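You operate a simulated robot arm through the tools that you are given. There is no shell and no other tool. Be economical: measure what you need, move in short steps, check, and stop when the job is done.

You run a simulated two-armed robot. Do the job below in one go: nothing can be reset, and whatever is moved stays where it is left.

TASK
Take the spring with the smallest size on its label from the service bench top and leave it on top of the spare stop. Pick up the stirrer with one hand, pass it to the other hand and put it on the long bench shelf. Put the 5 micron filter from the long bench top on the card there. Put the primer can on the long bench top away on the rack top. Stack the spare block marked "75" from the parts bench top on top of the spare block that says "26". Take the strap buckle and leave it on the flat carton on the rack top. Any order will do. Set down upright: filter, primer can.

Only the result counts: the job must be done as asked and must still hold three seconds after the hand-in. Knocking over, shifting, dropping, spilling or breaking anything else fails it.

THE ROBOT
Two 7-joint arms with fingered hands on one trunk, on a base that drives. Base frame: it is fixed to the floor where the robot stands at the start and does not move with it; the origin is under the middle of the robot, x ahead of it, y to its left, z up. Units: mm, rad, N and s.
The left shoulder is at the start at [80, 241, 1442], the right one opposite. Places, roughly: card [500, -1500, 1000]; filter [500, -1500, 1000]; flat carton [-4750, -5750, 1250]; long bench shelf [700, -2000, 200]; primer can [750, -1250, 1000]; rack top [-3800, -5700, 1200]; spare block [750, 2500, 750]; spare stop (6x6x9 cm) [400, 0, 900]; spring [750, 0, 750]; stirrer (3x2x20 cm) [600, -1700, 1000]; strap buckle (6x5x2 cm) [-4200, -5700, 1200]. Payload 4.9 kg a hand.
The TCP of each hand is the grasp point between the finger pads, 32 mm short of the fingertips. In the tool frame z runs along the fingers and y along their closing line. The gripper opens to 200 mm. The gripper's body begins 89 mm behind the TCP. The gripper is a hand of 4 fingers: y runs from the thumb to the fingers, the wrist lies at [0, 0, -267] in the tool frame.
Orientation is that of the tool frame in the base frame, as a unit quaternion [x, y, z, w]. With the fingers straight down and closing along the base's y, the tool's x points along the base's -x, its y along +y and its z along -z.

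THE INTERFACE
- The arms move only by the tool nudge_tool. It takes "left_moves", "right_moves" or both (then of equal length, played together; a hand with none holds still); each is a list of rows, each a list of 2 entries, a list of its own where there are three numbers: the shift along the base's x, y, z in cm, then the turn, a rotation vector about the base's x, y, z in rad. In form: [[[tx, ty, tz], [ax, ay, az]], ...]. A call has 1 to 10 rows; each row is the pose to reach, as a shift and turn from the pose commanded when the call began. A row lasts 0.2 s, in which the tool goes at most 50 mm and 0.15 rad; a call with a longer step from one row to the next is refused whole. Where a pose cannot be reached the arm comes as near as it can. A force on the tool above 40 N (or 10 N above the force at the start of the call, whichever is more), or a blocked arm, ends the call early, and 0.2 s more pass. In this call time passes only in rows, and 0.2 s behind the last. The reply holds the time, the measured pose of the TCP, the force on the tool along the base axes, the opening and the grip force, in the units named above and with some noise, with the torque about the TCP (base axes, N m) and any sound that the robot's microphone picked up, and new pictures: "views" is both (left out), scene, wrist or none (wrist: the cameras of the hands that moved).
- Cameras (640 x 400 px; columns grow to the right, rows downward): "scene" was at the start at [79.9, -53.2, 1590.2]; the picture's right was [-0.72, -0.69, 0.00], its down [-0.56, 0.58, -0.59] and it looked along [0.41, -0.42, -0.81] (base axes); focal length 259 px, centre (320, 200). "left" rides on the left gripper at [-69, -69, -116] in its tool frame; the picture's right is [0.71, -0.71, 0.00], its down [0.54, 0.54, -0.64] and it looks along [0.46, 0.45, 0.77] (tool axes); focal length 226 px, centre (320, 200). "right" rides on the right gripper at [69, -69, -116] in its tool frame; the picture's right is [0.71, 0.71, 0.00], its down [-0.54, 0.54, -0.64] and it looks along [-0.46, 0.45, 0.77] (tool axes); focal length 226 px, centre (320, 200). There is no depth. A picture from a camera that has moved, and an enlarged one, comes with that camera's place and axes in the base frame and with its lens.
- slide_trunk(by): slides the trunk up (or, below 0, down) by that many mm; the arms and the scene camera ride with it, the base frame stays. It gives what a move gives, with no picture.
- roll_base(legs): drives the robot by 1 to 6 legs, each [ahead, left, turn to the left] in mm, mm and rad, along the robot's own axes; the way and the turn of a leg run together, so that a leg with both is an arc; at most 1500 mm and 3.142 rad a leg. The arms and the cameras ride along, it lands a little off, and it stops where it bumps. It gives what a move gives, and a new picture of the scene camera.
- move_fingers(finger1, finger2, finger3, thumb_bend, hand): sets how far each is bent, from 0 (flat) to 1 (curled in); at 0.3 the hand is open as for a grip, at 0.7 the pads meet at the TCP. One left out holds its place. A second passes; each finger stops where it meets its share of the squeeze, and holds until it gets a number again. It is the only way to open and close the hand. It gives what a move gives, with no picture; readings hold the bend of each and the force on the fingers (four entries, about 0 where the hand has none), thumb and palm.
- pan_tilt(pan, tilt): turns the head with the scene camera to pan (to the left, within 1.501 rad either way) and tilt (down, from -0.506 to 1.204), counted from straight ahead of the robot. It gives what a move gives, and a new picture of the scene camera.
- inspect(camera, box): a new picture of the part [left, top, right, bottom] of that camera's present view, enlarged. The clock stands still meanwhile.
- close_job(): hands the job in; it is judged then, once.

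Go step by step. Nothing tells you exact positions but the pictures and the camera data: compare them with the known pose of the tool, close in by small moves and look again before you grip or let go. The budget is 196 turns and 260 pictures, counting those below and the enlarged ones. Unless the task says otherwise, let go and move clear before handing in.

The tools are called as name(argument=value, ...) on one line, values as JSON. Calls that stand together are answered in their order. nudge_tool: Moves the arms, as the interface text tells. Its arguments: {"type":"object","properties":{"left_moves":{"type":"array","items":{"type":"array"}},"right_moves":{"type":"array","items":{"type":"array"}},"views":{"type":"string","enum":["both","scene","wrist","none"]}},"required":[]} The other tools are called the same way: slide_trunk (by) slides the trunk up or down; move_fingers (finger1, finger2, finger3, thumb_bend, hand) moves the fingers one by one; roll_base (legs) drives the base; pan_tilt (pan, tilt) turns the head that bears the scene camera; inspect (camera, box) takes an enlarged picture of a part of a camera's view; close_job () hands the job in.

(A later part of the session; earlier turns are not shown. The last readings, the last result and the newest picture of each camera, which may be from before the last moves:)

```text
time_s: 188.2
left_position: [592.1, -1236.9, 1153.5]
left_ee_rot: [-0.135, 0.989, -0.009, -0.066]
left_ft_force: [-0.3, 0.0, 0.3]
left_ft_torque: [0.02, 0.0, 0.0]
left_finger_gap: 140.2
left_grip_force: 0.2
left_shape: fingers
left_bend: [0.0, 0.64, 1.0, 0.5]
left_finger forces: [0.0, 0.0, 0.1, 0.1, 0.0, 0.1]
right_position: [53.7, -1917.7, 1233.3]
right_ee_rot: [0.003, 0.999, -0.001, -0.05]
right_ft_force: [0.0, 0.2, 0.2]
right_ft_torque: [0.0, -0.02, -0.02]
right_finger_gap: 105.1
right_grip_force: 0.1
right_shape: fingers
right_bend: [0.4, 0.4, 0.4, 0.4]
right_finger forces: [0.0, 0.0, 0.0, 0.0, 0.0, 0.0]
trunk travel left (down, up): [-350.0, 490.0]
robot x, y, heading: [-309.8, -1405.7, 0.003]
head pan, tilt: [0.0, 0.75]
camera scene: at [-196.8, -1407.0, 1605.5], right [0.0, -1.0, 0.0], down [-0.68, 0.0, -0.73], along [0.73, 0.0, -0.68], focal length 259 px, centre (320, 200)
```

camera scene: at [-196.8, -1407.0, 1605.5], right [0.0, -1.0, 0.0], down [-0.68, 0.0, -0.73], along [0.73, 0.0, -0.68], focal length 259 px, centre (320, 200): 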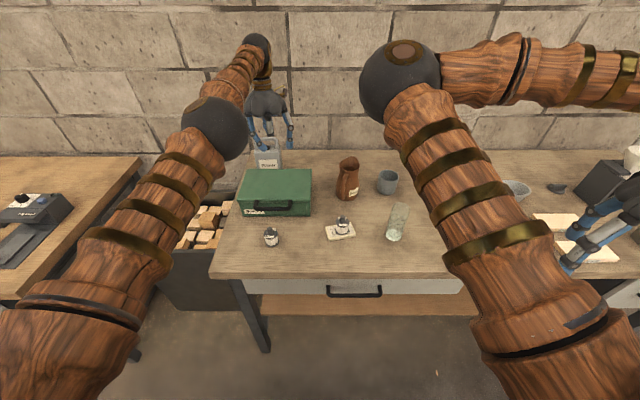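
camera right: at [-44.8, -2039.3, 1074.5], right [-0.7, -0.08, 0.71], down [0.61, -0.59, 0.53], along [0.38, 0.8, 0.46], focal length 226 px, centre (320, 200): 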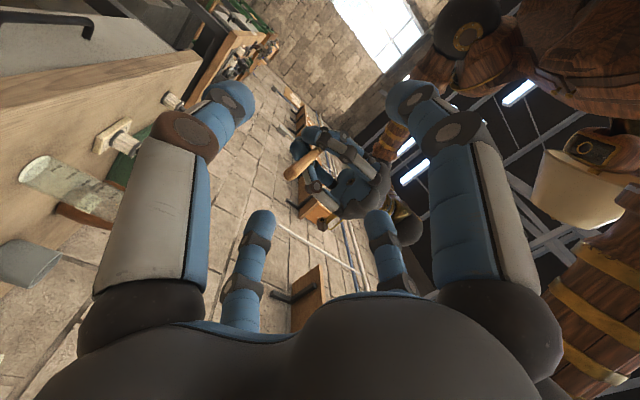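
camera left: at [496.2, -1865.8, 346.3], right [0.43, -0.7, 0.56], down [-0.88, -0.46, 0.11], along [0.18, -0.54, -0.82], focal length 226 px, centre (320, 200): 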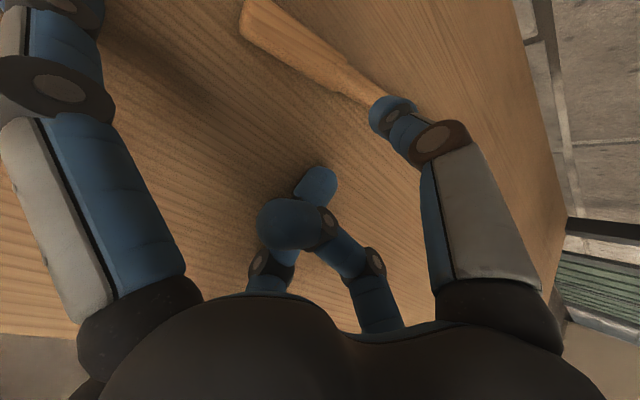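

The left arm is stretched out in an awkward branch. I'll try to pull it in with smaller steps while straightening the hand.

nudge_tool(left_moves=[[[-2, 0, 2], [0.005, -0.02, -0.05]], [[-4, 0, 4], [0.01, -0.04, -0.1]], [[-7, 0, 5], [0.015, -0.06, -0.15]], [[-10, 0, 5], [0.02, -0.08, -0.2]], [[-13, 0, 5], [0.03, -0.1, -0.25]], [[-16, 0, 5], [0.03, -0.128, -0.27]], [[-20, 0, 5], [0.03, -0.128, -0.27]], [[-24, 0, 5], [0.03, -0.128, -0.27]], [[-28, 0, 5], [0.03, -0.128, -0.27]]], views="scene")

move_fingers(hand="left", finger1=0.4, finger2=0.4, finger3=0.4, thumb_bend=0.4)

```text
time_s: 190.2
left_position: [610.3, -1253.8, 1235.2]
left_ee_rot: [-0.002, 1.0, 0.006, -0.002]
left_ft_force: [-0.5, -0.1, 0.9]
left_ft_torque: [0.0, -0.02, 0.05]
left_finger_gap: 140.2
left_grip_force: 0.0
left_shape: fingers
left_bend: [0.0, 0.64, 1.0, 0.5]
left_finger forces: [0.1, 0.0, 0.0, 0.1, 0.1, 0.1]
left hand out of reach, approached as far as the arm can: row 1, 2, 3, 4, 5, 6, 7, 8, 9
right_position: [53.7, -1918.0, 1232.9]
right_ee_rot: [0.003, 0.999, -0.001, -0.05]
right_ft_force: [-0.1, 0.1, 0.0]
right_ft_torque: [0.01, 0.02, 0.0]
right_finger_gap: 105.0
right_grip_force: 0.1
right_shape: fingers
right_bend: [0.4, 0.4, 0.4, 0.4]
right_finger forces: [0.1, 0.0, 0.1, 0.0, 0.1, 0.1]
trunk travel left (down, up): [-350.0, 490.0]
robot x, y, heading: [-310.3, -1408.8, -0.001]
head pan, tilt: [0.0, 0.75]
camera scene: at [-196.0, -1406.4, 1605.4], right [0.0, -1.0, 0.0], down [-0.68, 0.0, -0.73], along [0.73, 0.0, -0.68], focal length 259 px, centre (320, 200)
```

scene: 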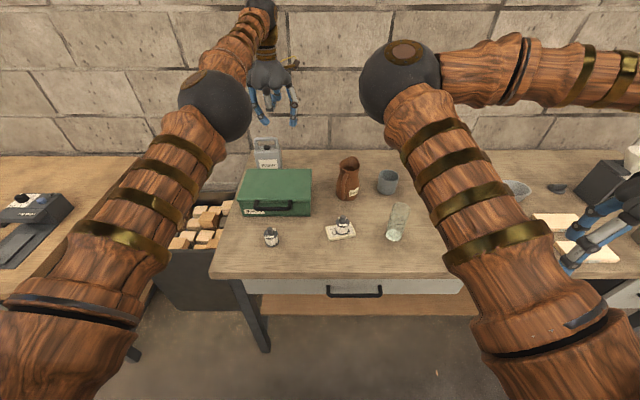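

```text
time_s: 191.2
left_position: [611.4, -1252.1, 1234.9]
left_ee_rot: [-0.001, 1.0, 0.006, -0.002]
left_ft_force: [-1.0, -0.7, -0.3]
left_ft_torque: [0.01, 0.0, 0.01]
left_finger_gap: 105.4
left_grip_force: 0.1
left_shape: fingers
left_bend: [0.4, 0.4, 0.4, 0.4]
left_finger forces: [0.0, 0.0, 0.1, 0.1, 0.1, 0.0]
right_position: [54.5, -1916.9, 1233.6]
right_ee_rot: [0.003, 0.999, -0.001, -0.05]
right_ft_force: [0.3, -0.1, 1.3]
right_ft_torque: [-0.02, -0.01, -0.03]
right_finger_gap: 105.1
right_grip_force: 0.0
right_shape: fingers
right_bend: [0.4, 0.4, 0.4, 0.4]
right_finger forces: [0.1, 0.0, 0.0, 0.1, 0.0, 0.0]
trunk travel left (down, up): [-350.0, 490.0]
robot x, y, heading: [-306.8, -1404.4, 0.001]
head pan, tilt: [0.0, 0.75]
```

The commanded pose has drifted inside the body, so I'll bring the target back out to a sane place and see if the arm follows.

nudge_tool(left_moves=[[[4.8, -0.6, -0.9], [0, 0, 0]], [[9.6, -1.2, -1.8], [0, 0, 0]], [[14.4, -1.8, -2.7], [0, 0, 0]], [[19.2, -2.4, -3.6], [0, 0, 0]], [[24, -3, -4.5], [0, 0, 0]], [[28.8, -3.6, -5.4], [0, 0, 0]], [[33.6, -4.2, -6.3], [0, 0, 0]], [[38.4, -4.8, -7.2], [0, 0, 0]], [[43.2, -5.4, -8.1], [0, 0, 0]], [[48, -6, -9], [0, 0, 0]]], views="none")

```text
time_s: 193.4
left_position: [628.3, -1240.2, 1156.0]
left_ee_rot: [-0.001, 1.0, 0.006, -0.002]
left_ft_force: [0.0, 0.2, 0.5]
left_ft_torque: [0.0, -0.02, -0.01]
left_finger_gap: 105.6
left_grip_force: 0.1
left_shape: fingers
left_bend: [0.4, 0.4, 0.4, 0.4]
left_finger forces: [0.0, 0.1, 0.0, 0.0, 0.0, 0.0]
left hand out of reach, approached as far as the arm can: row 1, 2, 3, 4, 5, 6, 7, 8, 9, 10
right_position: [55.0, -1920.1, 1232.4]
right_ee_rot: [0.003, 0.999, -0.001, -0.052]
right_ft_force: [0.0, -0.4, 0.2]
right_ft_torque: [0.03, 0.06, 0.01]
right_finger_gap: 105.0
right_grip_force: 0.0
right_shape: fingers
right_bend: [0.4, 0.4, 0.4, 0.4]
right_finger forces: [0.0, 0.1, 0.0, 0.0, 0.0, 0.0]
trunk travel left (down, up): [-350.0, 490.0]
robot x, y, heading: [-306.0, -1405.2, 0.002]
head pan, tilt: [0.0, 0.75]
```

Still stuck in a straight-arm singularity. I'll back off for room and swing the target sideways to let the elbow bend.

roll_base(legs=[[-600, -200, 0]])

nudge_tool(left_moves=[[[-1, 4.5, 0], [0, 0, 0]], [[-2, 9, 0], [0, 0, 0]], [[-3, 13.5, 0], [0, 0, 0]], [[-4, 18, 0], [0, 0, 0]], [[-5, 22.5, 0], [0, 0, 0]], [[-6, 27, 0], [0, 0, 0]], [[-7, 31.5, 0], [0, 0, 0]], [[-8, 36, 0], [0, 0, 0]], [[-9, 40.5, 0], [0, 0, 0]], [[-10, 45, 0], [0, 0, 0]]], views="scene")

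```text
time_s: 196.9
left_position: [30.3, -1440.6, 1155.9]
left_ee_rot: [-0.001, 1.0, 0.006, -0.002]
left_ft_force: [0.8, 0.4, 0.2]
left_ft_torque: [0.0, 0.01, -0.01]
left_finger_gap: 105.5
left_grip_force: 0.0
left_shape: fingers
left_bend: [0.4, 0.4, 0.4, 0.4]
left_finger forces: [0.0, 0.1, 0.1, 0.1, 0.0, 0.1]
right_position: [-542.4, -2118.7, 1232.6]
right_ee_rot: [0.004, 0.999, -0.001, -0.052]
right_ft_force: [0.8, 0.3, 0.3]
right_ft_torque: [0.03, -0.01, 0.01]
right_finger_gap: 105.0
right_grip_force: 0.1
right_shape: fingers
right_bend: [0.4, 0.4, 0.4, 0.4]
right_finger forces: [0.1, 0.0, 0.1, 0.0, 0.1, 0.0]
trunk travel left (down, up): [-350.0, 490.0]
robot x, y, heading: [-903.1, -1603.8, -0.003]
head pan, tilt: [0.0, 0.75]
camera scene: at [-792.2, -1607.4, 1605.3], right [0.0, -1.0, 0.0], down [-0.68, 0.0, -0.73], along [0.73, 0.0, -0.68], focal length 259 px, centre (320, 200)
```

scene: 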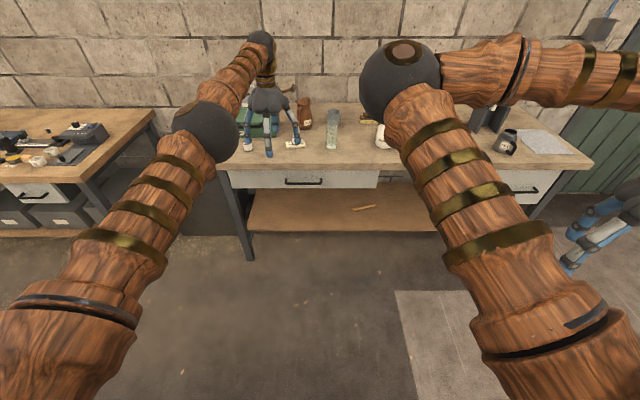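

```text
time_s: 199.1
left_position: [-59.0, -981.7, 1158.9]
left_ee_rot: [0.001, 1.0, 0.004, -0.003]
left_ft_force: [0.3, 0.4, 0.3]
left_ft_torque: [0.0, -0.01, 0.01]
left_finger_gap: 105.7
left_grip_force: 0.1
left_shape: fingers
left_bend: [0.4, 0.4, 0.4, 0.4]
left_finger forces: [0.0, 0.1, 0.0, 0.1, 0.0, 0.1]
left hand out of reach, approached as far as the arm can: row 1, 2, 3, 4, 5, 6, 7, 8, 9, 10
right_position: [-544.6, -2118.4, 1233.7]
right_ee_rot: [0.003, 0.999, -0.002, -0.05]
right_ft_force: [-0.5, 0.7, 0.5]
right_ft_torque: [-0.04, -0.04, -0.01]
right_finger_gap: 105.0
right_grip_force: 0.1
right_shape: fingers
right_bend: [0.4, 0.4, 0.4, 0.4]
right_finger forces: [0.0, 0.0, 0.0, 0.1, 0.0, 0.0]
trunk travel left (down, up): [-350.0, 490.0]
robot x, y, heading: [-903.3, -1610.9, 0.001]
head pan, tilt: [0.0, 0.75]
camera scene: at [-794.2, -1605.3, 1605.5], right [0.0, -1.0, 0.0], down [-0.68, 0.0, -0.73], along [0.73, 0.0, -0.68], focal length 259 px, centre (320, 200)
```

scene: 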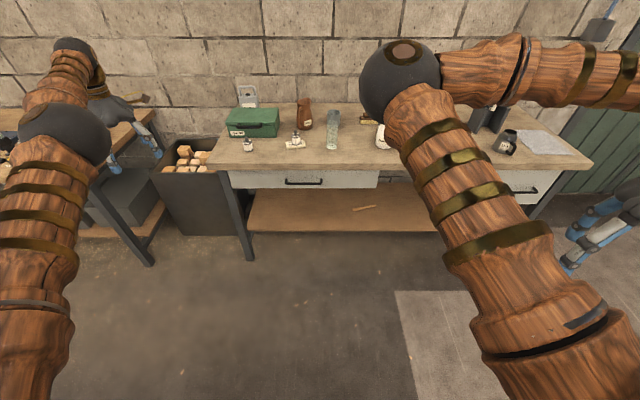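

nudge_tool(left_moves=[[[1, -3, 3.5], [0, -0.1, 0]], [[2, -6, 7], [0, -0.2, 0]], [[3, -9, 10.5], [0, -0.3, 0]], [[4, -12, 14], [0, -0.4, 0]], [[5, -15, 17.5], [0, -0.5, 0]], [[6, -18, 21], [0, -0.6, 0]], [[7, -21, 24.5], [0, -0.7, 0]], [[8, -24, 28], [0, -0.8, 0]], [[9, -27, 31.5], [0, -0.9, 0]], [[10, -30, 35], [0, -1.0, 0]]], views="scene")

```text
time_s: 201.3
left_position: [142.5, -1270.4, 1608.5]
left_ee_rot: [-0.004, 0.88, 0.007, 0.476]
left_ft_force: [-0.7, 0.6, -0.6]
left_ft_torque: [-0.01, -0.06, -0.05]
left_finger_gap: 105.4
left_grip_force: 0.0
left_shape: fingers
left_bend: [0.4, 0.4, 0.4, 0.4]
left_finger forces: [0.1, 0.0, 0.0, 0.0, 0.1, 0.0]
left hand out of reach, approached as far as the arm can: row 1, 2, 3, 4, 5, 6, 7, 8, 9, 10
right_position: [-542.2, -2121.3, 1232.4]
right_ee_rot: [0.002, 0.999, 0.0, -0.051]
right_ft_force: [0.2, 0.3, 0.7]
right_ft_torque: [0.07, 0.01, 0.0]
right_finger_gap: 105.2
right_grip_force: 0.1
right_shape: fingers
right_bend: [0.4, 0.4, 0.4, 0.4]
right_finger forces: [0.1, 0.0, 0.0, 0.0, 0.0, 0.0]
trunk travel left (down, up): [-350.0, 490.0]
robot x, y, heading: [-907.5, -1610.5, 0.003]
head pan, tilt: [0.0, 0.75]
camera scene: at [-792.8, -1610.1, 1605.5], right [0.0, -1.0, 0.0], down [-0.68, 0.0, -0.73], along [0.73, 0.0, -0.68], focal length 259 px, centre (320, 200)
```

scene: 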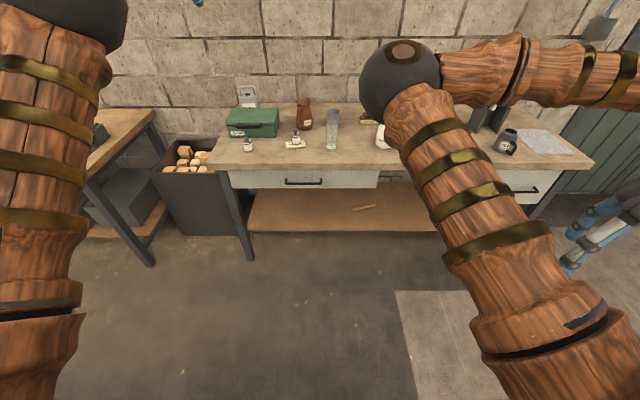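

nudge_tool(left_moves=[[[0, 0, -4.9], [0, 0.1, 0]], [[0, 0, -9.8], [0, 0.2, 0]], [[0, 0, -14.7], [0, 0.3, 0]], [[0, 0, -19.6], [0, 0.4, 0]], [[0, 0, -24.5], [0, 0.5, 0]], [[0, 0, -29.4], [0, 0.6, 0]], [[0, 0, -34.3], [0, 0.7, 0]], [[0, 0, -39.2], [0, 0.8, 0]], [[0, 0, -44.1], [0, 0.9, 0]], [[0, 0, -49], [0, 1.0, 0]]], views="none")

nudge_tool(left_moves=[[[0, 0, -4.9], [0, 0, 0]], [[0, 0, -9.8], [0, 0, 0]], [[0, 0, -14.7], [0, 0, 0]], [[0, 0, -19.6], [0, 0, 0]], [[0, 0, -24.5], [0, 0, 0]], [[0, 0, -29.4], [0, 0, 0]], [[0, 0, -34.3], [0, 0, 0]], [[0, 0, -39.2], [0, 0, 0]]], views="scene")

```text
time_s: 203.5
left_position: [41.0, -1264.2, 1159.8]
left_ee_rot: [0.0, 0.999, 0.006, 0.036]
left_ft_force: [0.7, 0.0, -0.2]
left_ft_torque: [-0.07, 0.04, 0.02]
left_finger_gap: 105.4
left_grip_force: 0.1
left_shape: fingers
left_bend: [0.4, 0.4, 0.4, 0.4]
left_finger forces: [0.1, 0.0, 0.0, 0.0, 0.0, 0.0]
left hand out of reach, approached as far as the arm can: row 3, 4, 5, 6, 7, 8, 9, 10
right_position: [-541.8, -2118.5, 1232.9]
right_ee_rot: [0.003, 0.999, -0.002, -0.052]
right_ft_force: [0.2, -0.4, 0.2]
right_ft_torque: [-0.04, 0.01, -0.02]
right_finger_gap: 105.2
right_grip_force: 0.0
right_shape: fingers
right_bend: [0.4, 0.4, 0.4, 0.4]
right_finger forces: [0.1, 0.0, 0.1, 0.0, 0.0, 0.0]
trunk travel left (down, up): [-350.0, 490.0]
robot x, y, heading: [-904.7, -1611.9, -0.0]
head pan, tilt: [0.0, 0.75]
```

```text
time_s: 205.3
left_position: [12.7, -1268.5, 808.1]
left_ee_rot: [-0.001, 0.999, 0.006, 0.037]
left_ft_force: [-0.9, -0.4, 0.2]
left_ft_torque: [0.02, 0.01, -0.04]
left_finger_gap: 105.4
left_grip_force: 0.1
left_shape: fingers
left_bend: [0.4, 0.4, 0.4, 0.4]
left_finger forces: [0.1, 0.0, 0.1, 0.0, 0.1, 0.0]
left hand out of reach, approached as far as the arm can: row 6, 7, 8
right_position: [-544.1, -2118.9, 1232.3]
right_ee_rot: [0.004, 0.999, -0.001, -0.05]
right_ft_force: [-0.3, 0.1, 0.4]
right_ft_torque: [0.02, -0.01, -0.03]
right_finger_gap: 105.2
right_grip_force: 0.1
right_shape: fingers
right_bend: [0.4, 0.4, 0.4, 0.4]
right_finger forces: [0.1, 0.0, 0.1, 0.0, 0.0, 0.1]
trunk travel left (down, up): [-350.0, 490.0]
robot x, y, heading: [-906.9, -1605.7, -0.003]
head pan, tilt: [0.0, 0.75]
camera scene: at [-793.2, -1607.4, 1605.4], right [0.0, -1.0, 0.0], down [-0.68, 0.0, -0.73], along [0.73, 0.0, -0.68], focal length 259 px, centre (320, 200)
```

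scene: 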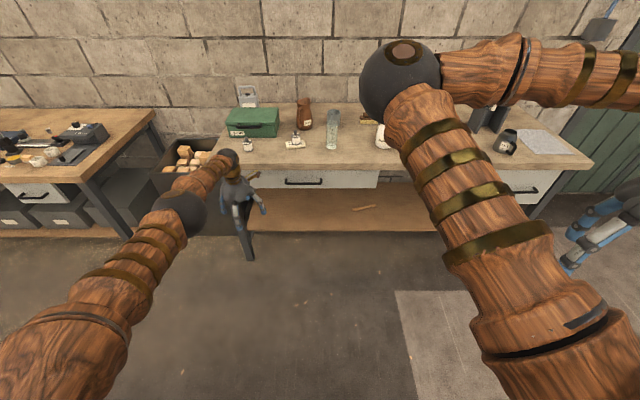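

The arm follows along its outer reach only; from here, slightly lower, the elbow should have slack. I'll rise a little and then retract in x.

nudge_tool(left_moves=[[[0, 0, 4], [0, 0, 0]], [[0, 0, 8], [0, 0, 0]], [[-2, 0, 11], [0, 0, 0]], [[-5, 0, 12], [0, 0, 0]], [[-9, 0, 12], [0, 0, 0]], [[-13, 0, 12], [0, 0, 0]], [[-17, 0, 12], [0, 0, 0]], [[-21, 0, 12], [0, 0, 0]]], views="scene")

```text
time_s: 207.1
left_position: [-197.7, -1269.3, 927.8]
left_ee_rot: [0.0, 0.999, 0.006, 0.037]
left_ft_force: [-0.1, 0.3, 0.5]
left_ft_torque: [0.04, 0.0, 0.0]
left_finger_gap: 105.3
left_grip_force: 0.1
left_shape: fingers
left_bend: [0.4, 0.4, 0.4, 0.4]
left_finger forces: [0.0, 0.0, 0.0, 0.1, 0.0, 0.1]
right_position: [-546.0, -2119.0, 1233.2]
right_ee_rot: [0.004, 0.999, -0.001, -0.051]
right_ft_force: [-0.1, 0.0, -0.7]
right_ft_torque: [-0.02, -0.01, 0.02]
right_finger_gap: 105.2
right_grip_force: 0.1
right_shape: fingers
right_bend: [0.4, 0.4, 0.4, 0.4]
right_finger forces: [0.0, 0.1, 0.0, 0.1, 0.1, 0.0]
trunk travel left (down, up): [-350.0, 490.0]
robot x, y, heading: [-902.5, -1607.7, -0.002]
head pan, tilt: [0.0, 0.75]
camera scene: at [-795.0, -1607.3, 1605.5], right [0.0, -1.0, 0.0], down [-0.68, 0.0, -0.73], along [0.73, 0.0, -0.68], focal length 259 px, centre (320, 200)
```

scene: 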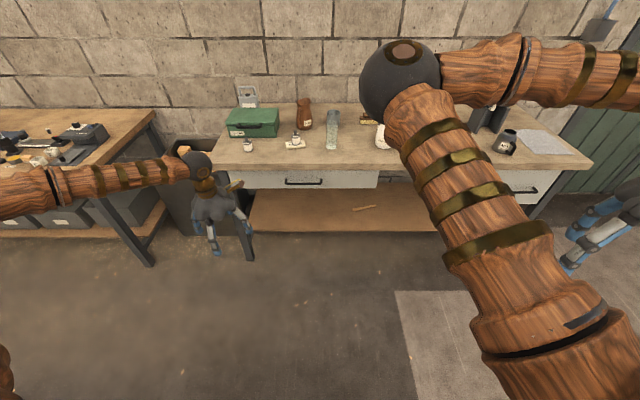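

Unstuck. I'll bring the left hand to a travel pose and look at the primer can area.

nudge_tool(left_moves=[[[-2, -1.5, 3.5], [0, 0.02, 0]], [[-4, -3, 7], [0, 0.04, 0]], [[-7, -4.5, 10.5], [0, 0.06, 0]], [[-10, -6, 14], [0, 0.074, 0]], [[-13, -7.5, 17.5], [0, 0.074, 0]], [[-16, -9, 21], [0, 0.074, 0]], [[-19, -11, 24.5], [0, 0.074, 0]], [[-22, -13, 27], [0, 0.074, 0]]], views="none")

roll_base(legs=[[0, 140, 0.003], [850, 0, 0]])

inspect(camera="scene", box=[200, 130, 380, 250])

```text
refused: row 7 steps farther than a row can; nothing moved
```

```text
time_s: 211.2
left_position: [396.3, -1126.2, 924.1]
left_ee_rot: [-0.001, 1.0, 0.006, 0.028]
left_ft_force: [-29.5, 0.5, 19.7]
left_ft_torque: [0.0, -1.04, -0.05]
left_finger_gap: 95.7
left_grip_force: 21.4
left_shape: fingers
left_bend: [0.46, 0.4, 0.4, 0.4]
left_finger forces: [30.6, 0.0, 12.6, 0.0, 0.1, 0.0]
right_position: [58.9, -1975.8, 1233.5]
right_ee_rot: [0.004, 0.999, -0.001, -0.051]
right_ft_force: [0.8, -0.6, 0.5]
right_ft_torque: [-0.01, 0.1, 0.0]
right_finger_gap: 105.0
right_grip_force: 0.1
right_shape: fingers
right_bend: [0.4, 0.4, 0.4, 0.4]
right_finger forces: [0.0, 0.1, 0.0, 0.1, 0.1, 0.0]
trunk travel left (down, up): [-350.0, 490.0]
robot x, y, heading: [-303.4, -1466.5, -0.003]
head pan, tilt: [0.0, 0.75]
stopped in leg 2: the force on the tool passed its limit at 50 N (the readings are from after the stop); the commanded pose is now the measured one
camera scene: at [-192.3, -1464.2, 1605.4], right [0.0, -1.0, 0.0], down [-0.68, 0.0, -0.73], along [0.73, 0.0, -0.68], focal length 259 px, centre (320, 200)
```

scene: 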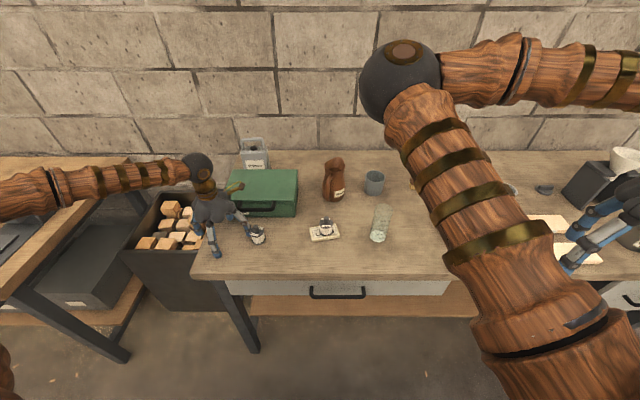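

```text
3.33 times, centred on (290, 190) of scene
camera zoom: at [-192.3, -1464.2, 1605.4], right [0.0, -1.0, 0.0], down [-0.68, 0.0, -0.73], along [0.73, 0.0, -0.68], focal length 862 px, centre (420, 233)
```

zoom: 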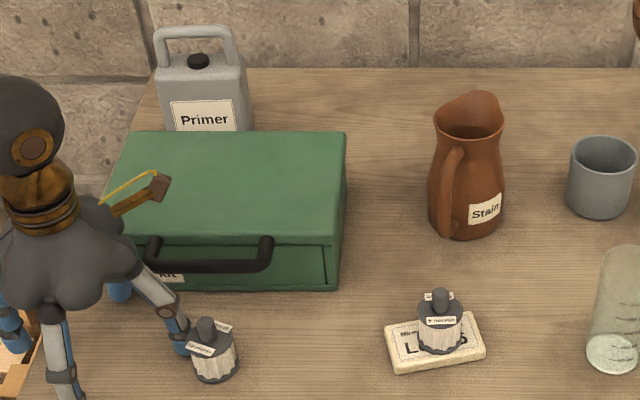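

My earlier left-arm move was refused, so the low left hand has bumped into the green kit's front. I'll draw back from it at once, lift the hand, and check whether anything shifted.

nudge_tool(left_moves=[[[-3, 0, 0.5], [0, 0, 0]], [[-5, 0, 4], [0, 0, 0]], [[-6, 0, 8], [0, 0, 0]], [[-7, 0, 12], [0, 0, 0]], [[-8, 0, 16], [0, 0, 0]], [[-10, 0, 20], [0, 0.03, 0]], [[-12, 0, 24], [0, 0.06, 0]], [[-14, 0, 28], [0, 0.06, 0]]], views="none")

inspect(camera="scene", box=[190, 150, 350, 260])

```text
time_s: 213.0
left_position: [258.8, -1128.8, 1206.4]
left_ee_rot: [0.0, 1.0, 0.006, 0.001]
left_ft_force: [0.5, -1.3, -0.6]
left_ft_torque: [0.01, -0.04, 0.01]
left_finger_gap: 105.1
left_grip_force: 0.0
left_shape: fingers
left_bend: [0.4, 0.4, 0.4, 0.4]
left_finger forces: [0.0, 0.0, 0.2, 0.0, 0.1, 0.0]
right_position: [58.5, -1977.8, 1234.9]
right_ee_rot: [0.003, 0.999, -0.001, -0.05]
right_ft_force: [-0.5, -0.5, -0.4]
right_ft_torque: [-0.02, -0.02, 0.02]
right_finger_gap: 105.3
right_grip_force: 0.1
right_shape: fingers
right_bend: [0.4, 0.4, 0.4, 0.4]
right_finger forces: [0.1, 0.0, 0.1, 0.0, 0.0, 0.0]
trunk travel left (down, up): [-350.0, 490.0]
robot x, y, heading: [-302.2, -1465.7, 0.001]
head pan, tilt: [0.0, 0.75]
```

```text
3.64 times, centred on (270, 205) of scene
camera zoom: at [-192.2, -1465.9, 1605.5], right [0.0, -1.0, 0.0], down [-0.68, 0.0, -0.73], along [0.73, 0.0, -0.68], focal length 940 px, centre (502, 182)
```

zoom: 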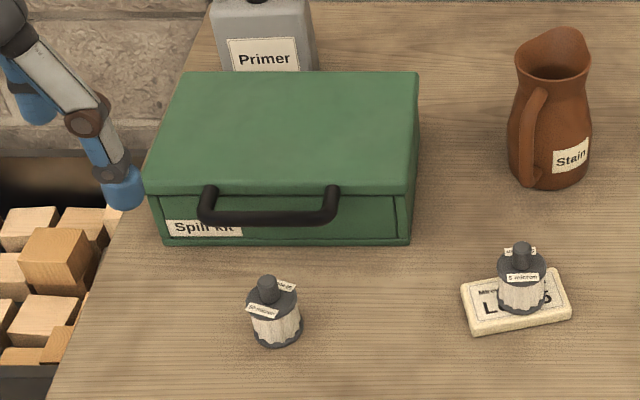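

The kit and filter appear unmoved. The primer can stands behind the kit, its handle bar near (755, −1186, 1058). I'll roll forward with the left hand high and bring it above the can.

roll_base(legs=[[250, 0, 0]])

move_fingers(hand="left", finger1=0.4, finger2=0.3, finger3=0.4, thumb_bend=0.3)

nudge_tool(left_moves=[[[4, -1, 1], [0, 0, 0]], [[8, -2, 2], [0, 0, 0]], [[12, -3, 2], [0, 0, 0]], [[16, -4, 2], [0, 0, 0]], [[20, -5, 2], [0, 0, 0]], [[24, -5.7, 2], [0, 0, 0]]], views="both")

```text
time_s: 214.9
left_position: [510.0, -1127.8, 1205.9]
left_ee_rot: [0.001, 1.0, 0.006, 0.001]
left_ft_force: [-0.6, -0.7, 0.7]
left_ft_torque: [0.02, -0.03, 0.01]
left_finger_gap: 105.2
left_grip_force: 0.0
left_shape: fingers
left_bend: [0.4, 0.4, 0.4, 0.4]
left_finger forces: [0.0, 0.0, 0.0, 0.1, 0.0, 0.0]
right_position: [307.5, -1977.4, 1234.8]
right_ee_rot: [0.003, 0.999, -0.002, -0.051]
right_ft_force: [0.4, 0.1, 0.4]
right_ft_torque: [-0.01, -0.02, -0.02]
right_finger_gap: 105.3
right_grip_force: 0.0
right_shape: fingers
right_bend: [0.4, 0.4, 0.4, 0.4]
right_finger forces: [0.0, 0.0, 0.0, 0.1, 0.0, 0.0]
trunk travel left (down, up): [-350.0, 490.0]
robot x, y, heading: [-52.7, -1466.4, -0.002]
head pan, tilt: [0.0, 0.75]
camera scene: at [57.7, -1465.8, 1605.6], right [0.0, -1.0, 0.0], down [-0.68, 0.0, -0.73], along [0.73, 0.0, -0.68], focal length 259 px, centre (320, 200)
```

scene: 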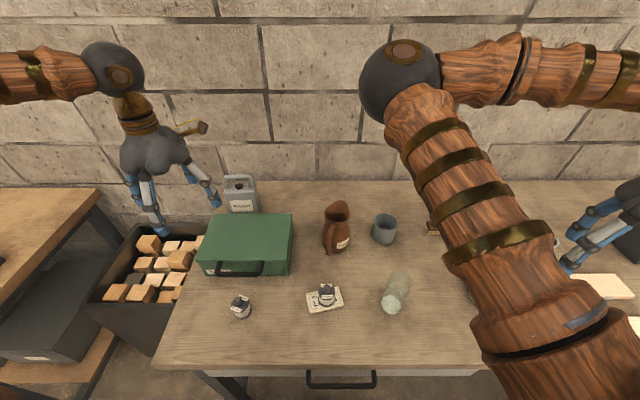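

```text
time_s: 215.9
left_position: [510.2, -1129.0, 1205.4]
left_ee_rot: [0.001, 1.0, 0.006, 0.002]
left_ft_force: [-0.7, 0.8, 0.6]
left_ft_torque: [0.0, 0.01, 0.0]
left_finger_gap: 123.8
left_grip_force: 0.1
left_shape: fingers
left_bend: [0.4, 0.3, 0.4, 0.3]
left_finger forces: [0.0, 0.1, 0.1, 0.1, 0.0, 0.0]
right_position: [307.6, -1977.3, 1234.1]
right_ee_rot: [0.004, 0.999, 0.0, -0.051]
right_ft_force: [-0.9, 0.7, -0.6]
right_ft_torque: [0.0, 0.03, -0.01]
right_finger_gap: 105.0
right_grip_force: 0.1
right_shape: fingers
right_bend: [0.4, 0.4, 0.4, 0.4]
right_finger forces: [0.0, 0.0, 0.0, 0.0, 0.0, 0.1]
trunk travel left (down, up): [-350.0, 490.0]
robot x, y, heading: [-57.0, -1463.8, 0.005]
head pan, tilt: [0.0, 0.75]
```

```text
time_s: 217.3
left_position: [752.2, -1187.0, 1222.9]
left_ee_rot: [0.0, 1.0, 0.007, 0.0]
left_ft_force: [0.8, 0.2, -0.3]
left_ft_torque: [0.02, 0.03, -0.01]
left_finger_gap: 123.9
left_grip_force: 0.0
left_shape: fingers
left_bend: [0.4, 0.3, 0.4, 0.3]
left_finger forces: [0.1, 0.1, 0.0, 0.1, 0.1, 0.0]
right_position: [311.7, -1977.9, 1231.6]
right_ee_rot: [0.003, 0.999, 0.0, -0.051]
right_ft_force: [0.8, 0.3, 0.0]
right_ft_torque: [0.02, 0.04, 0.0]
right_finger_gap: 105.2
right_grip_force: 0.0
right_shape: fingers
right_bend: [0.4, 0.4, 0.4, 0.4]
right_finger forces: [0.0, 0.0, 0.1, 0.0, 0.1, 0.1]
trunk travel left (down, up): [-350.0, 490.0]
robot x, y, heading: [-51.8, -1465.7, 0.005]
head pan, tilt: [0.0, 0.75]
camera scene: at [61.6, -1467.1, 1605.2], right [0.0, -1.0, 0.0], down [-0.68, 0.0, -0.73], along [0.73, 0.0, -0.68], focal length 259 px, centre (320, 200)
camera left: at [819.8, -1257.5, 1339.8], right [-0.71, -0.71, -0.01], down [-0.54, 0.53, 0.65], along [-0.45, 0.47, -0.76], focal length 226 px, centre (320, 200)
```

scene: 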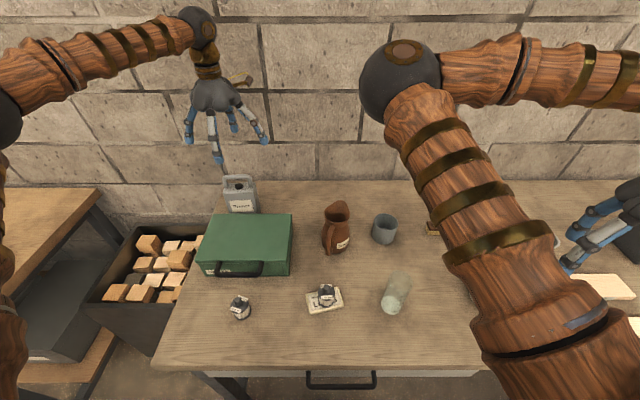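
left: 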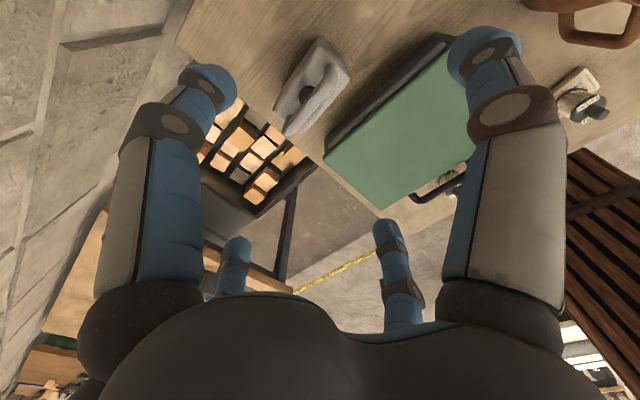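

inspect(camera="left", box=[250, 20, 390, 150])

inspect(camera="scene", box=[200, 160, 280, 220])

```text
3.08 times, centred on (320, 85) of left
camera zoom: at [819.8, -1257.5, 1339.8], right [-0.71, -0.71, -0.01], down [-0.54, 0.53, 0.65], along [-0.45, 0.47, -0.76], focal length 696 px, centre (320, 554)
```

zoom: 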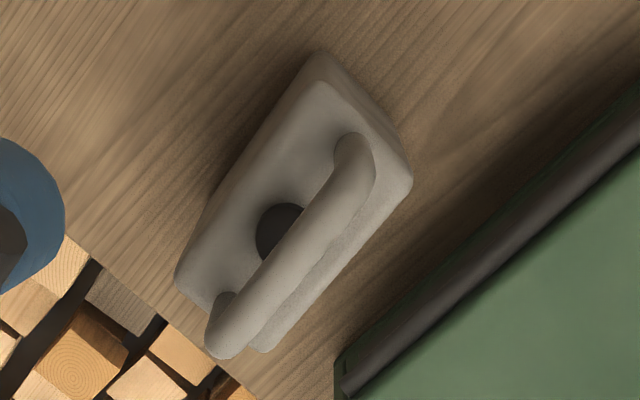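

```text
6.67 times, centred on (240, 190) of scene
camera zoom: at [61.6, -1467.1, 1605.2], right [0.0, -1.0, 0.0], down [-0.68, 0.0, -0.73], along [0.73, 0.0, -0.68], focal length 1724 px, centre (853, 267)
```

zoom: 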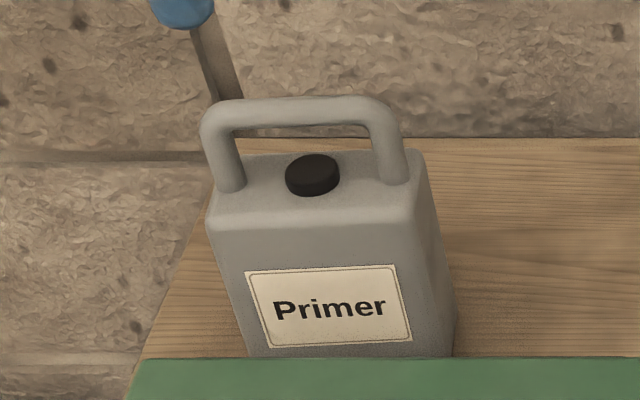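

The can's body is about 105 × 54 mm with its top at z≈1003, centred near (768, −1181), and its handle bar is at about z 1057. I'll grip the body from above with all four fingers and lower in stages.

nudge_tool(left_moves=[[[1.2, 0.6, -4], [0, 0, 0]], [[1.6, 0.6, -8], [0, 0, 0]], [[1.6, 0.6, -12], [0, 0, 0]]], views="wrist")

inspect(camera="left", box=[240, 40, 400, 200])

```text
time_s: 218.1
left_position: [767.2, -1177.4, 1102.6]
left_ee_rot: [0.0, 1.0, 0.005, 0.001]
left_ft_force: [0.8, 0.4, 0.5]
left_ft_torque: [0.01, -0.02, -0.01]
left_finger_gap: 124.0
left_grip_force: 0.0
left_shape: fingers
left_bend: [0.4, 0.3, 0.4, 0.3]
left_finger forces: [0.0, 0.0, 0.0, 0.0, 0.0, 0.0]
right_position: [309.2, -1976.3, 1233.9]
right_ee_rot: [0.004, 0.999, -0.001, -0.05]
right_ft_force: [0.5, 0.4, 0.7]
right_ft_torque: [-0.03, -0.03, -0.02]
right_finger_gap: 105.3
right_grip_force: 0.0
right_shape: fingers
right_bend: [0.4, 0.4, 0.4, 0.4]
right_finger forces: [0.1, 0.0, 0.0, 0.1, 0.1, 0.1]
trunk travel left (down, up): [-350.0, 490.0]
robot x, y, heading: [-58.0, -1466.6, -0.008]
head pan, tilt: [0.0, 0.75]
camera left: at [833.9, -1248.9, 1220.2], right [-0.71, -0.71, -0.01], down [-0.54, 0.54, 0.65], along [-0.45, 0.46, -0.76], focal length 226 px, centre (320, 200)
```

left: 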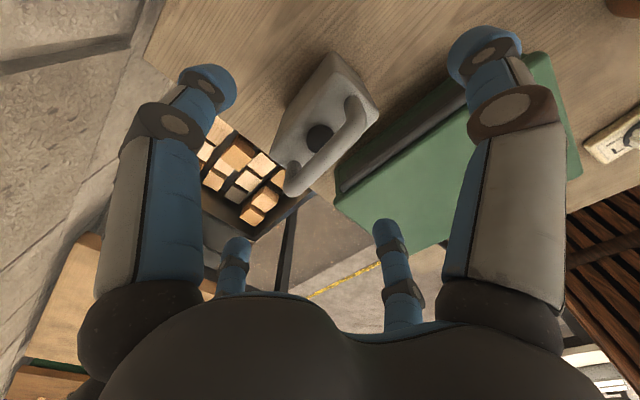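

```text
2.50 times, centred on (320, 120) of left
camera zoom: at [833.9, -1248.9, 1220.2], right [-0.71, -0.71, -0.01], down [-0.54, 0.54, 0.65], along [-0.45, 0.46, -0.76], focal length 565 px, centre (320, 400)
```

zoom: 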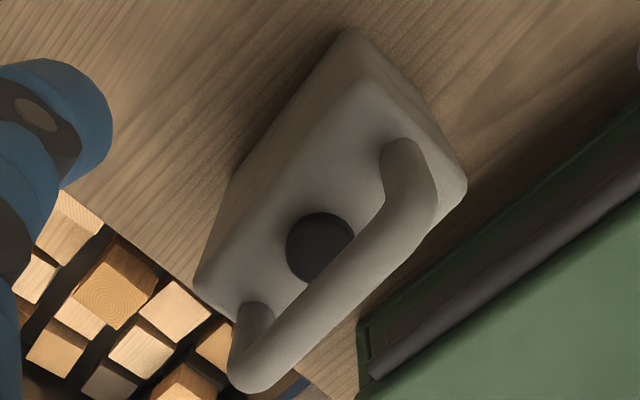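

Centred over the can. I'll go down around it.

nudge_tool(left_moves=[[[0.1, -0.4, -4], [0, 0, 0]], [[0.1, -0.4, -8], [0, 0, 0]], [[0.1, -0.4, -10.4], [0, 0, 0]]], views="wrist")

inspect(camera="scene", box=[190, 130, 290, 220])

```text
time_s: 218.9
left_position: [767.6, -1185.3, 1000.3]
left_ee_rot: [0.001, 1.0, 0.005, 0.001]
left_ft_force: [-0.7, 0.0, 0.0]
left_ft_torque: [0.0, -0.01, -0.01]
left_finger_gap: 124.0
left_grip_force: 0.2
left_shape: fingers
left_bend: [0.4, 0.3, 0.4, 0.3]
left_finger forces: [0.0, 0.0, 0.0, 0.1, 0.0, 0.0]
right_position: [307.8, -1977.6, 1233.3]
right_ee_rot: [0.004, 0.999, -0.001, -0.051]
right_ft_force: [0.6, 0.2, 0.0]
right_ft_torque: [0.01, -0.04, -0.02]
right_finger_gap: 105.2
right_grip_force: 0.0
right_shape: fingers
right_bend: [0.4, 0.4, 0.4, 0.4]
right_finger forces: [0.0, 0.1, 0.0, 0.0, 0.0, 0.0]
trunk travel left (down, up): [-350.0, 490.0]
robot x, y, heading: [-53.1, -1462.8, 0.0]
head pan, tilt: [0.0, 0.75]
camera left: at [835.0, -1253.7, 1117.7], right [-0.71, -0.71, -0.01], down [-0.54, 0.53, 0.65], along [-0.45, 0.46, -0.76], focal length 226 px, centre (320, 200)
```

left: 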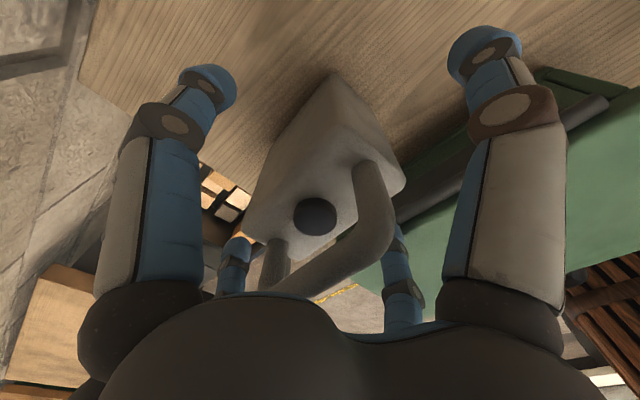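

```text
4.44 times, centred on (240, 175) of scene
camera zoom: at [59.6, -1465.9, 1605.5], right [0.0, -1.0, 0.0], down [-0.68, 0.0, -0.73], along [0.73, 0.0, -0.68], focal length 1149 px, centre (676, 311)
```

zoom: 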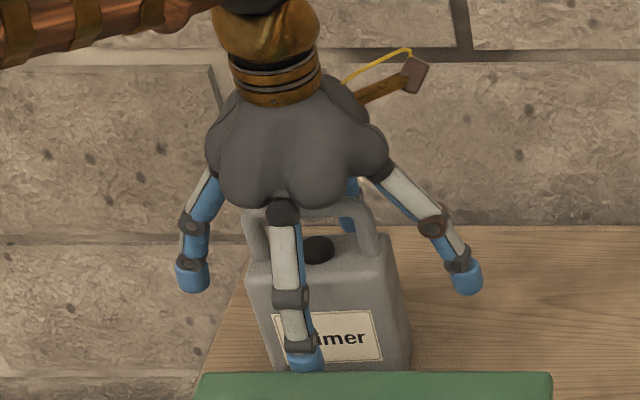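

All four fingers surround the can body. I'll close them together.

move_fingers(hand="left", finger1=0.7, finger2=0.65, finger3=0.7, thumb_bend=0.65)

inspect(camera="scene", box=[190, 130, 290, 220])

```text
time_s: 219.9
left_position: [766.9, -1185.1, 1001.0]
left_ee_rot: [0.001, 1.0, 0.006, 0.0]
left_ft_force: [1.6, -4.4, 4.7]
left_ft_torque: [-1.18, -0.01, 0.15]
left_finger_gap: 53.8
left_grip_force: 29.6
left_shape: fingers
left_bend: [0.6, 0.48, 0.6, 0.54]
left_finger forces: [8.4, 17.8, 8.2, 0.0, 24.3, 0.1]
right_position: [308.4, -1977.4, 1233.4]
right_ee_rot: [0.004, 0.999, 0.0, -0.051]
right_ft_force: [0.7, -0.1, -0.1]
right_ft_torque: [0.02, 0.0, 0.0]
right_finger_gap: 105.1
right_grip_force: 0.0
right_shape: fingers
right_bend: [0.4, 0.4, 0.4, 0.4]
right_finger forces: [0.1, 0.1, 0.0, 0.1, 0.1, 0.1]
trunk travel left (down, up): [-350.0, 490.0]
robot x, y, heading: [-47.9, -1466.2, -0.001]
head pan, tilt: [0.0, 0.75]
```

```text
4.44 times, centred on (240, 175) of scene
camera zoom: at [59.2, -1466.7, 1605.5], right [0.0, -1.0, 0.0], down [-0.68, 0.0, -0.73], along [0.73, 0.0, -0.68], focal length 1149 px, centre (676, 311)
```

zoom: 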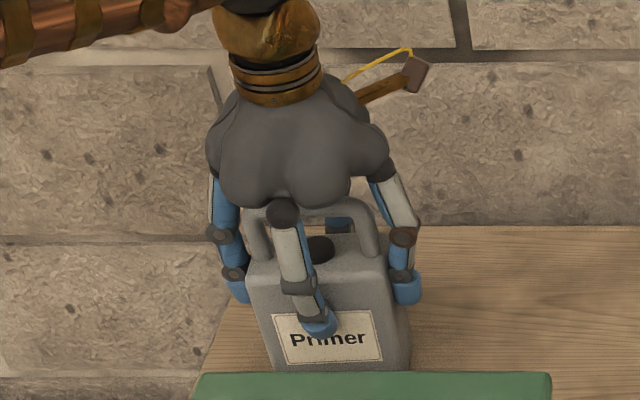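

Firm. I'll lift slowly and check that it holds.

nudge_tool(left_moves=[[[0, 0, 1.5], [0, 0, 0]], [[0, 0, 4], [0, 0, 0]], [[0, 0, 8], [0, 0, 0]], [[0, 0, 12], [0, 0, 0]], [[0, 0, 16], [0, 0, 0]], [[0, 0, 20], [0, 0, 0]], [[0, 0, 24], [0, 0, 0]]], views="scene")

```text
time_s: 221.5
left_position: [767.3, -1182.5, 1240.9]
left_ee_rot: [0.001, 1.0, 0.006, 0.0]
left_ft_force: [0.6, 0.1, -6.5]
left_ft_torque: [-0.02, -0.05, 0.0]
left_finger_gap: 53.3
left_grip_force: 27.4
left_shape: fingers
left_bend: [0.6, 0.47, 0.6, 0.55]
left_finger forces: [8.1, 18.0, 7.9, 0.1, 21.1, 0.1]
right_position: [308.7, -1978.4, 1233.2]
right_ee_rot: [0.003, 0.999, -0.001, -0.051]
right_ft_force: [-0.1, -0.2, -0.3]
right_ft_torque: [0.02, -0.04, -0.03]
right_finger_gap: 105.5
right_grip_force: 0.1
right_shape: fingers
right_bend: [0.4, 0.4, 0.4, 0.4]
right_finger forces: [0.0, 0.0, 0.0, 0.0, 0.0, 0.0]
trunk travel left (down, up): [-350.0, 490.0]
robot x, y, heading: [-53.7, -1466.4, 0.004]
head pan, tilt: [0.0, 0.75]
camera scene: at [59.4, -1466.1, 1605.3], right [0.0, -1.0, 0.0], down [-0.68, 0.0, -0.73], along [0.73, 0.0, -0.68], focal length 259 px, centre (320, 200)
```

scene: 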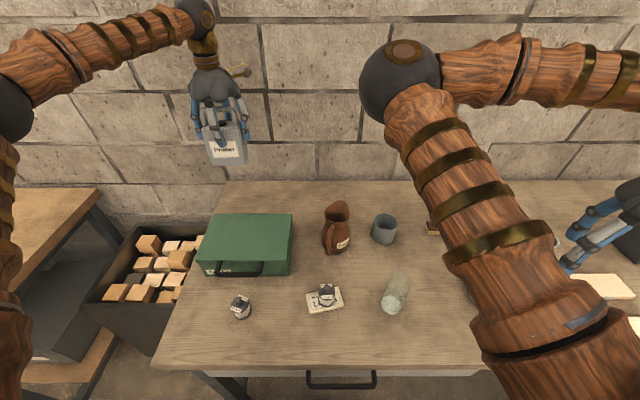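

Held upright, about 0.65 kg. I'll draw the hand in, back away, and turn toward the rack side of the room.

nudge_tool(left_moves=[[[-4.5, 0, 0], [0, 0, 0]], [[-9, 0, 0], [0, 0, 0]], [[-13.5, 0, 0], [0, 0, 0]], [[-18, 0, 0], [0, 0, 0]], [[-22.5, 0, 0], [0, 0, 0]], [[-27, 0, 0], [0, 0, 0]]], views="none")

roll_base(legs=[[-1000, 0, 0], [0, 0, -1.57]])

pan_tilt(pan=-0.7, tilt=0.35)

```text
time_s: 222.9
left_position: [496.6, -1181.7, 1241.8]
left_ee_rot: [0.001, 1.0, 0.007, 0.001]
left_ft_force: [-0.6, 0.1, -7.4]
left_ft_torque: [-0.04, -0.04, 0.02]
left_finger_gap: 53.3
left_grip_force: 27.7
left_shape: fingers
left_bend: [0.6, 0.47, 0.6, 0.55]
left_finger forces: [8.7, 17.9, 8.1, 0.0, 21.1, 0.0]
right_position: [308.1, -1977.1, 1234.1]
right_ee_rot: [0.005, 0.999, 0.0, -0.05]
right_ft_force: [0.2, 0.0, -0.8]
right_ft_torque: [0.01, -0.03, -0.03]
right_finger_gap: 105.0
right_grip_force: 0.0
right_shape: fingers
right_bend: [0.4, 0.4, 0.4, 0.4]
right_finger forces: [0.0, 0.1, 0.0, 0.0, 0.1, 0.0]
trunk travel left (down, up): [-350.0, 490.0]
robot x, y, heading: [-49.9, -1463.5, -0.001]
head pan, tilt: [0.0, 0.75]
```

```text
time_s: 227.7
left_position: [-458.6, -1185.0, 1240.3]
left_ee_rot: [-0.004, 1.0, 0.004, 0.001]
left_ft_force: [0.6, 0.4, -6.5]
left_ft_torque: [-0.08, -0.02, 0.03]
left_finger_gap: 53.3
left_grip_force: 28.3
left_shape: fingers
left_bend: [0.6, 0.47, 0.6, 0.55]
left_finger forces: [8.7, 18.0, 8.0, 0.0, 21.0, 0.0]
right_position: [-641.3, -1982.4, 1235.2]
right_ee_rot: [-0.001, 0.999, -0.001, -0.05]
right_ft_force: [0.9, 1.2, -0.3]
right_ft_torque: [-0.06, 0.01, 0.03]
right_finger_gap: 105.1
right_grip_force: 0.2
right_shape: fingers
right_bend: [0.4, 0.4, 0.4, 0.4]
right_finger forces: [0.0, 0.0, 0.0, 0.1, 0.1, 0.1]
trunk travel left (down, up): [-350.0, 490.0]
robot x, y, heading: [-1006.0, -1476.4, 0.011]
head pan, tilt: [0.0, 0.75]
stopped in leg 1: the robot was blocked; the commanded pose is now the measured one
camera scene: at [-895.0, -1472.5, 1605.3], right [0.01, -1.0, 0.0], down [-0.68, -0.01, -0.73], along [0.73, 0.01, -0.68], focal length 259 px, centre (320, 200)
```

scene: 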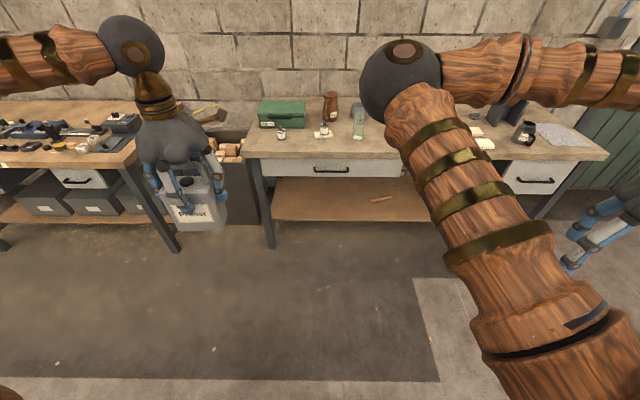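

```text
time_s: 228.8
left_position: [-460.1, -1189.2, 1238.5]
left_ee_rot: [-0.003, 1.0, 0.004, 0.001]
left_ft_force: [0.4, 0.4, -6.7]
left_ft_torque: [-0.05, -0.01, 0.01]
left_finger_gap: 53.2
left_grip_force: 28.1
left_shape: fingers
left_bend: [0.6, 0.47, 0.6, 0.55]
left_finger forces: [8.7, 18.0, 8.0, 0.0, 21.1, 0.1]
right_position: [-639.6, -1985.7, 1234.0]
right_ee_rot: [-0.001, 0.999, -0.001, -0.051]
right_ft_force: [0.1, -0.3, 0.4]
right_ft_torque: [-0.01, 0.01, -0.01]
right_finger_gap: 104.8
right_grip_force: 0.1
right_shape: fingers
right_bend: [0.4, 0.4, 0.4, 0.4]
right_finger forces: [0.0, 0.0, 0.0, 0.1, 0.1, 0.0]
trunk travel left (down, up): [-350.0, 490.0]
robot x, y, heading: [-1005.7, -1476.4, 0.008]
head pan, tilt: [-0.7, 0.351]
camera scene: at [-905.8, -1536.1, 1641.0], right [-0.64, -0.77, 0.0], down [-0.27, 0.22, -0.94], along [0.72, -0.6, -0.34], focal length 259 px, centre (320, 200)
```

scene: 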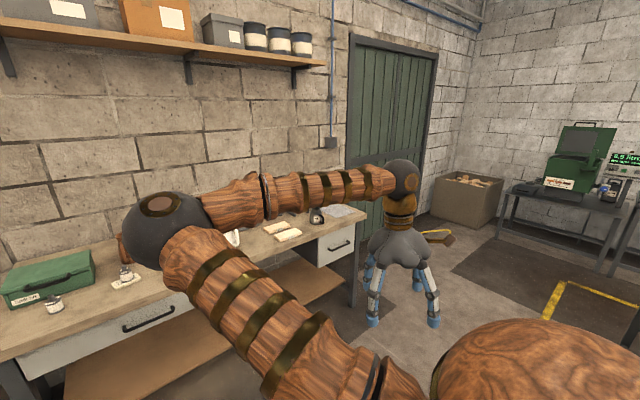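

I bumped something behind me. I'll move forward a little and turn right in place while looking around.

roll_base(legs=[[150, 0, 0], [0, 0, -1.0]])

pan_tilt(pan=-0.9, tilt=0.4)

```text
time_s: 232.7
left_position: [-320.6, -1781.7, 1240.2]
left_ee_rot: [0.476, 0.879, 0.005, 0.003]
left_ft_force: [-0.6, 0.1, -6.2]
left_ft_torque: [-0.07, 0.03, 0.0]
left_finger_gap: 53.1
left_grip_force: 26.9
left_shape: fingers
left_bend: [0.6, 0.47, 0.6, 0.55]
left_finger forces: [8.5, 17.3, 7.6, 0.0, 20.3, 0.0]
right_position: [-1088.5, -2058.4, 1235.2]
right_ee_rot: [0.478, 0.877, 0.024, -0.045]
right_ft_force: [0.8, 0.2, -0.2]
right_ft_torque: [-0.05, -0.04, 0.03]
right_finger_gap: 105.2
right_grip_force: 0.1
right_shape: fingers
right_bend: [0.4, 0.4, 0.4, 0.4]
right_finger forces: [0.0, 0.0, 0.0, 0.0, 0.0, 0.0]
trunk travel left (down, up): [-350.0, 490.0]
robot x, y, heading: [-856.4, -1479.7, -0.993]
head pan, tilt: [-0.7, 0.351]
camera scene: at [-853.4, -1594.6, 1641.0], right [-0.99, 0.12, 0.0], down [0.04, 0.34, -0.94], along [-0.11, -0.93, -0.34], focal length 259 px, centre (320, 200)
```

scene: 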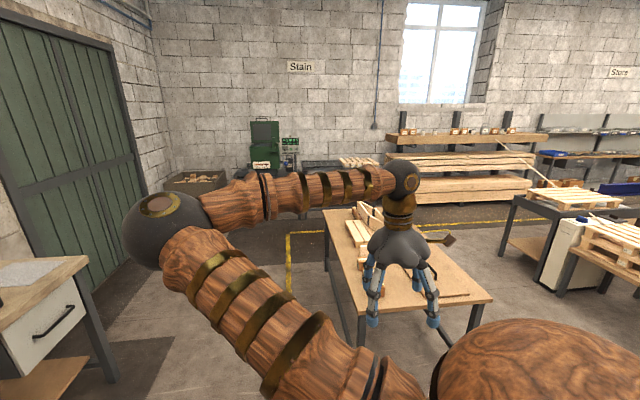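

```text
time_s: 233.4
left_position: [-320.2, -1783.2, 1240.6]
left_ee_rot: [0.476, 0.879, 0.004, 0.004]
left_ft_force: [0.3, 0.1, -7.1]
left_ft_torque: [-0.02, 0.03, -0.02]
left_finger_gap: 53.1
left_grip_force: 27.1
left_shape: fingers
left_bend: [0.6, 0.47, 0.6, 0.55]
left_finger forces: [8.4, 17.3, 7.6, 0.0, 20.3, 0.0]
right_position: [-1089.9, -2059.6, 1234.3]
right_ee_rot: [0.479, 0.876, 0.024, -0.045]
right_ft_force: [-0.3, -0.2, -0.3]
right_ft_torque: [0.0, -0.02, 0.0]
right_finger_gap: 105.2
right_grip_force: 0.0
right_shape: fingers
right_bend: [0.4, 0.4, 0.4, 0.4]
right_finger forces: [0.1, 0.1, 0.0, 0.0, 0.0, 0.0]
trunk travel left (down, up): [-350.0, 490.0]
robot x, y, heading: [-856.5, -1476.7, -0.991]
head pan, tilt: [-0.901, 0.4]
camera scene: at [-871.9, -1590.5, 1636.5], right [-0.95, 0.32, 0.0], down [0.12, 0.37, -0.92], along [-0.29, -0.87, -0.39], focal length 259 px, centre (320, 200)
```

scene: 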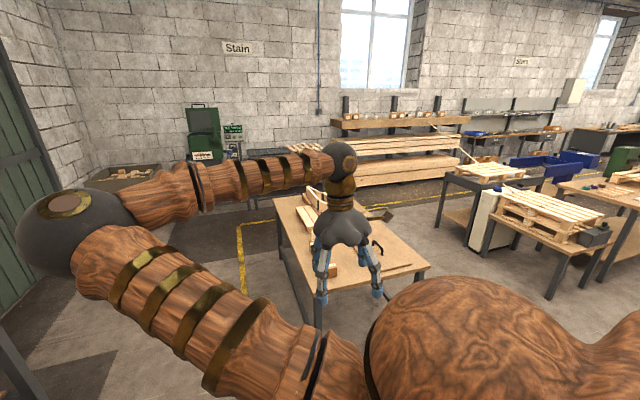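

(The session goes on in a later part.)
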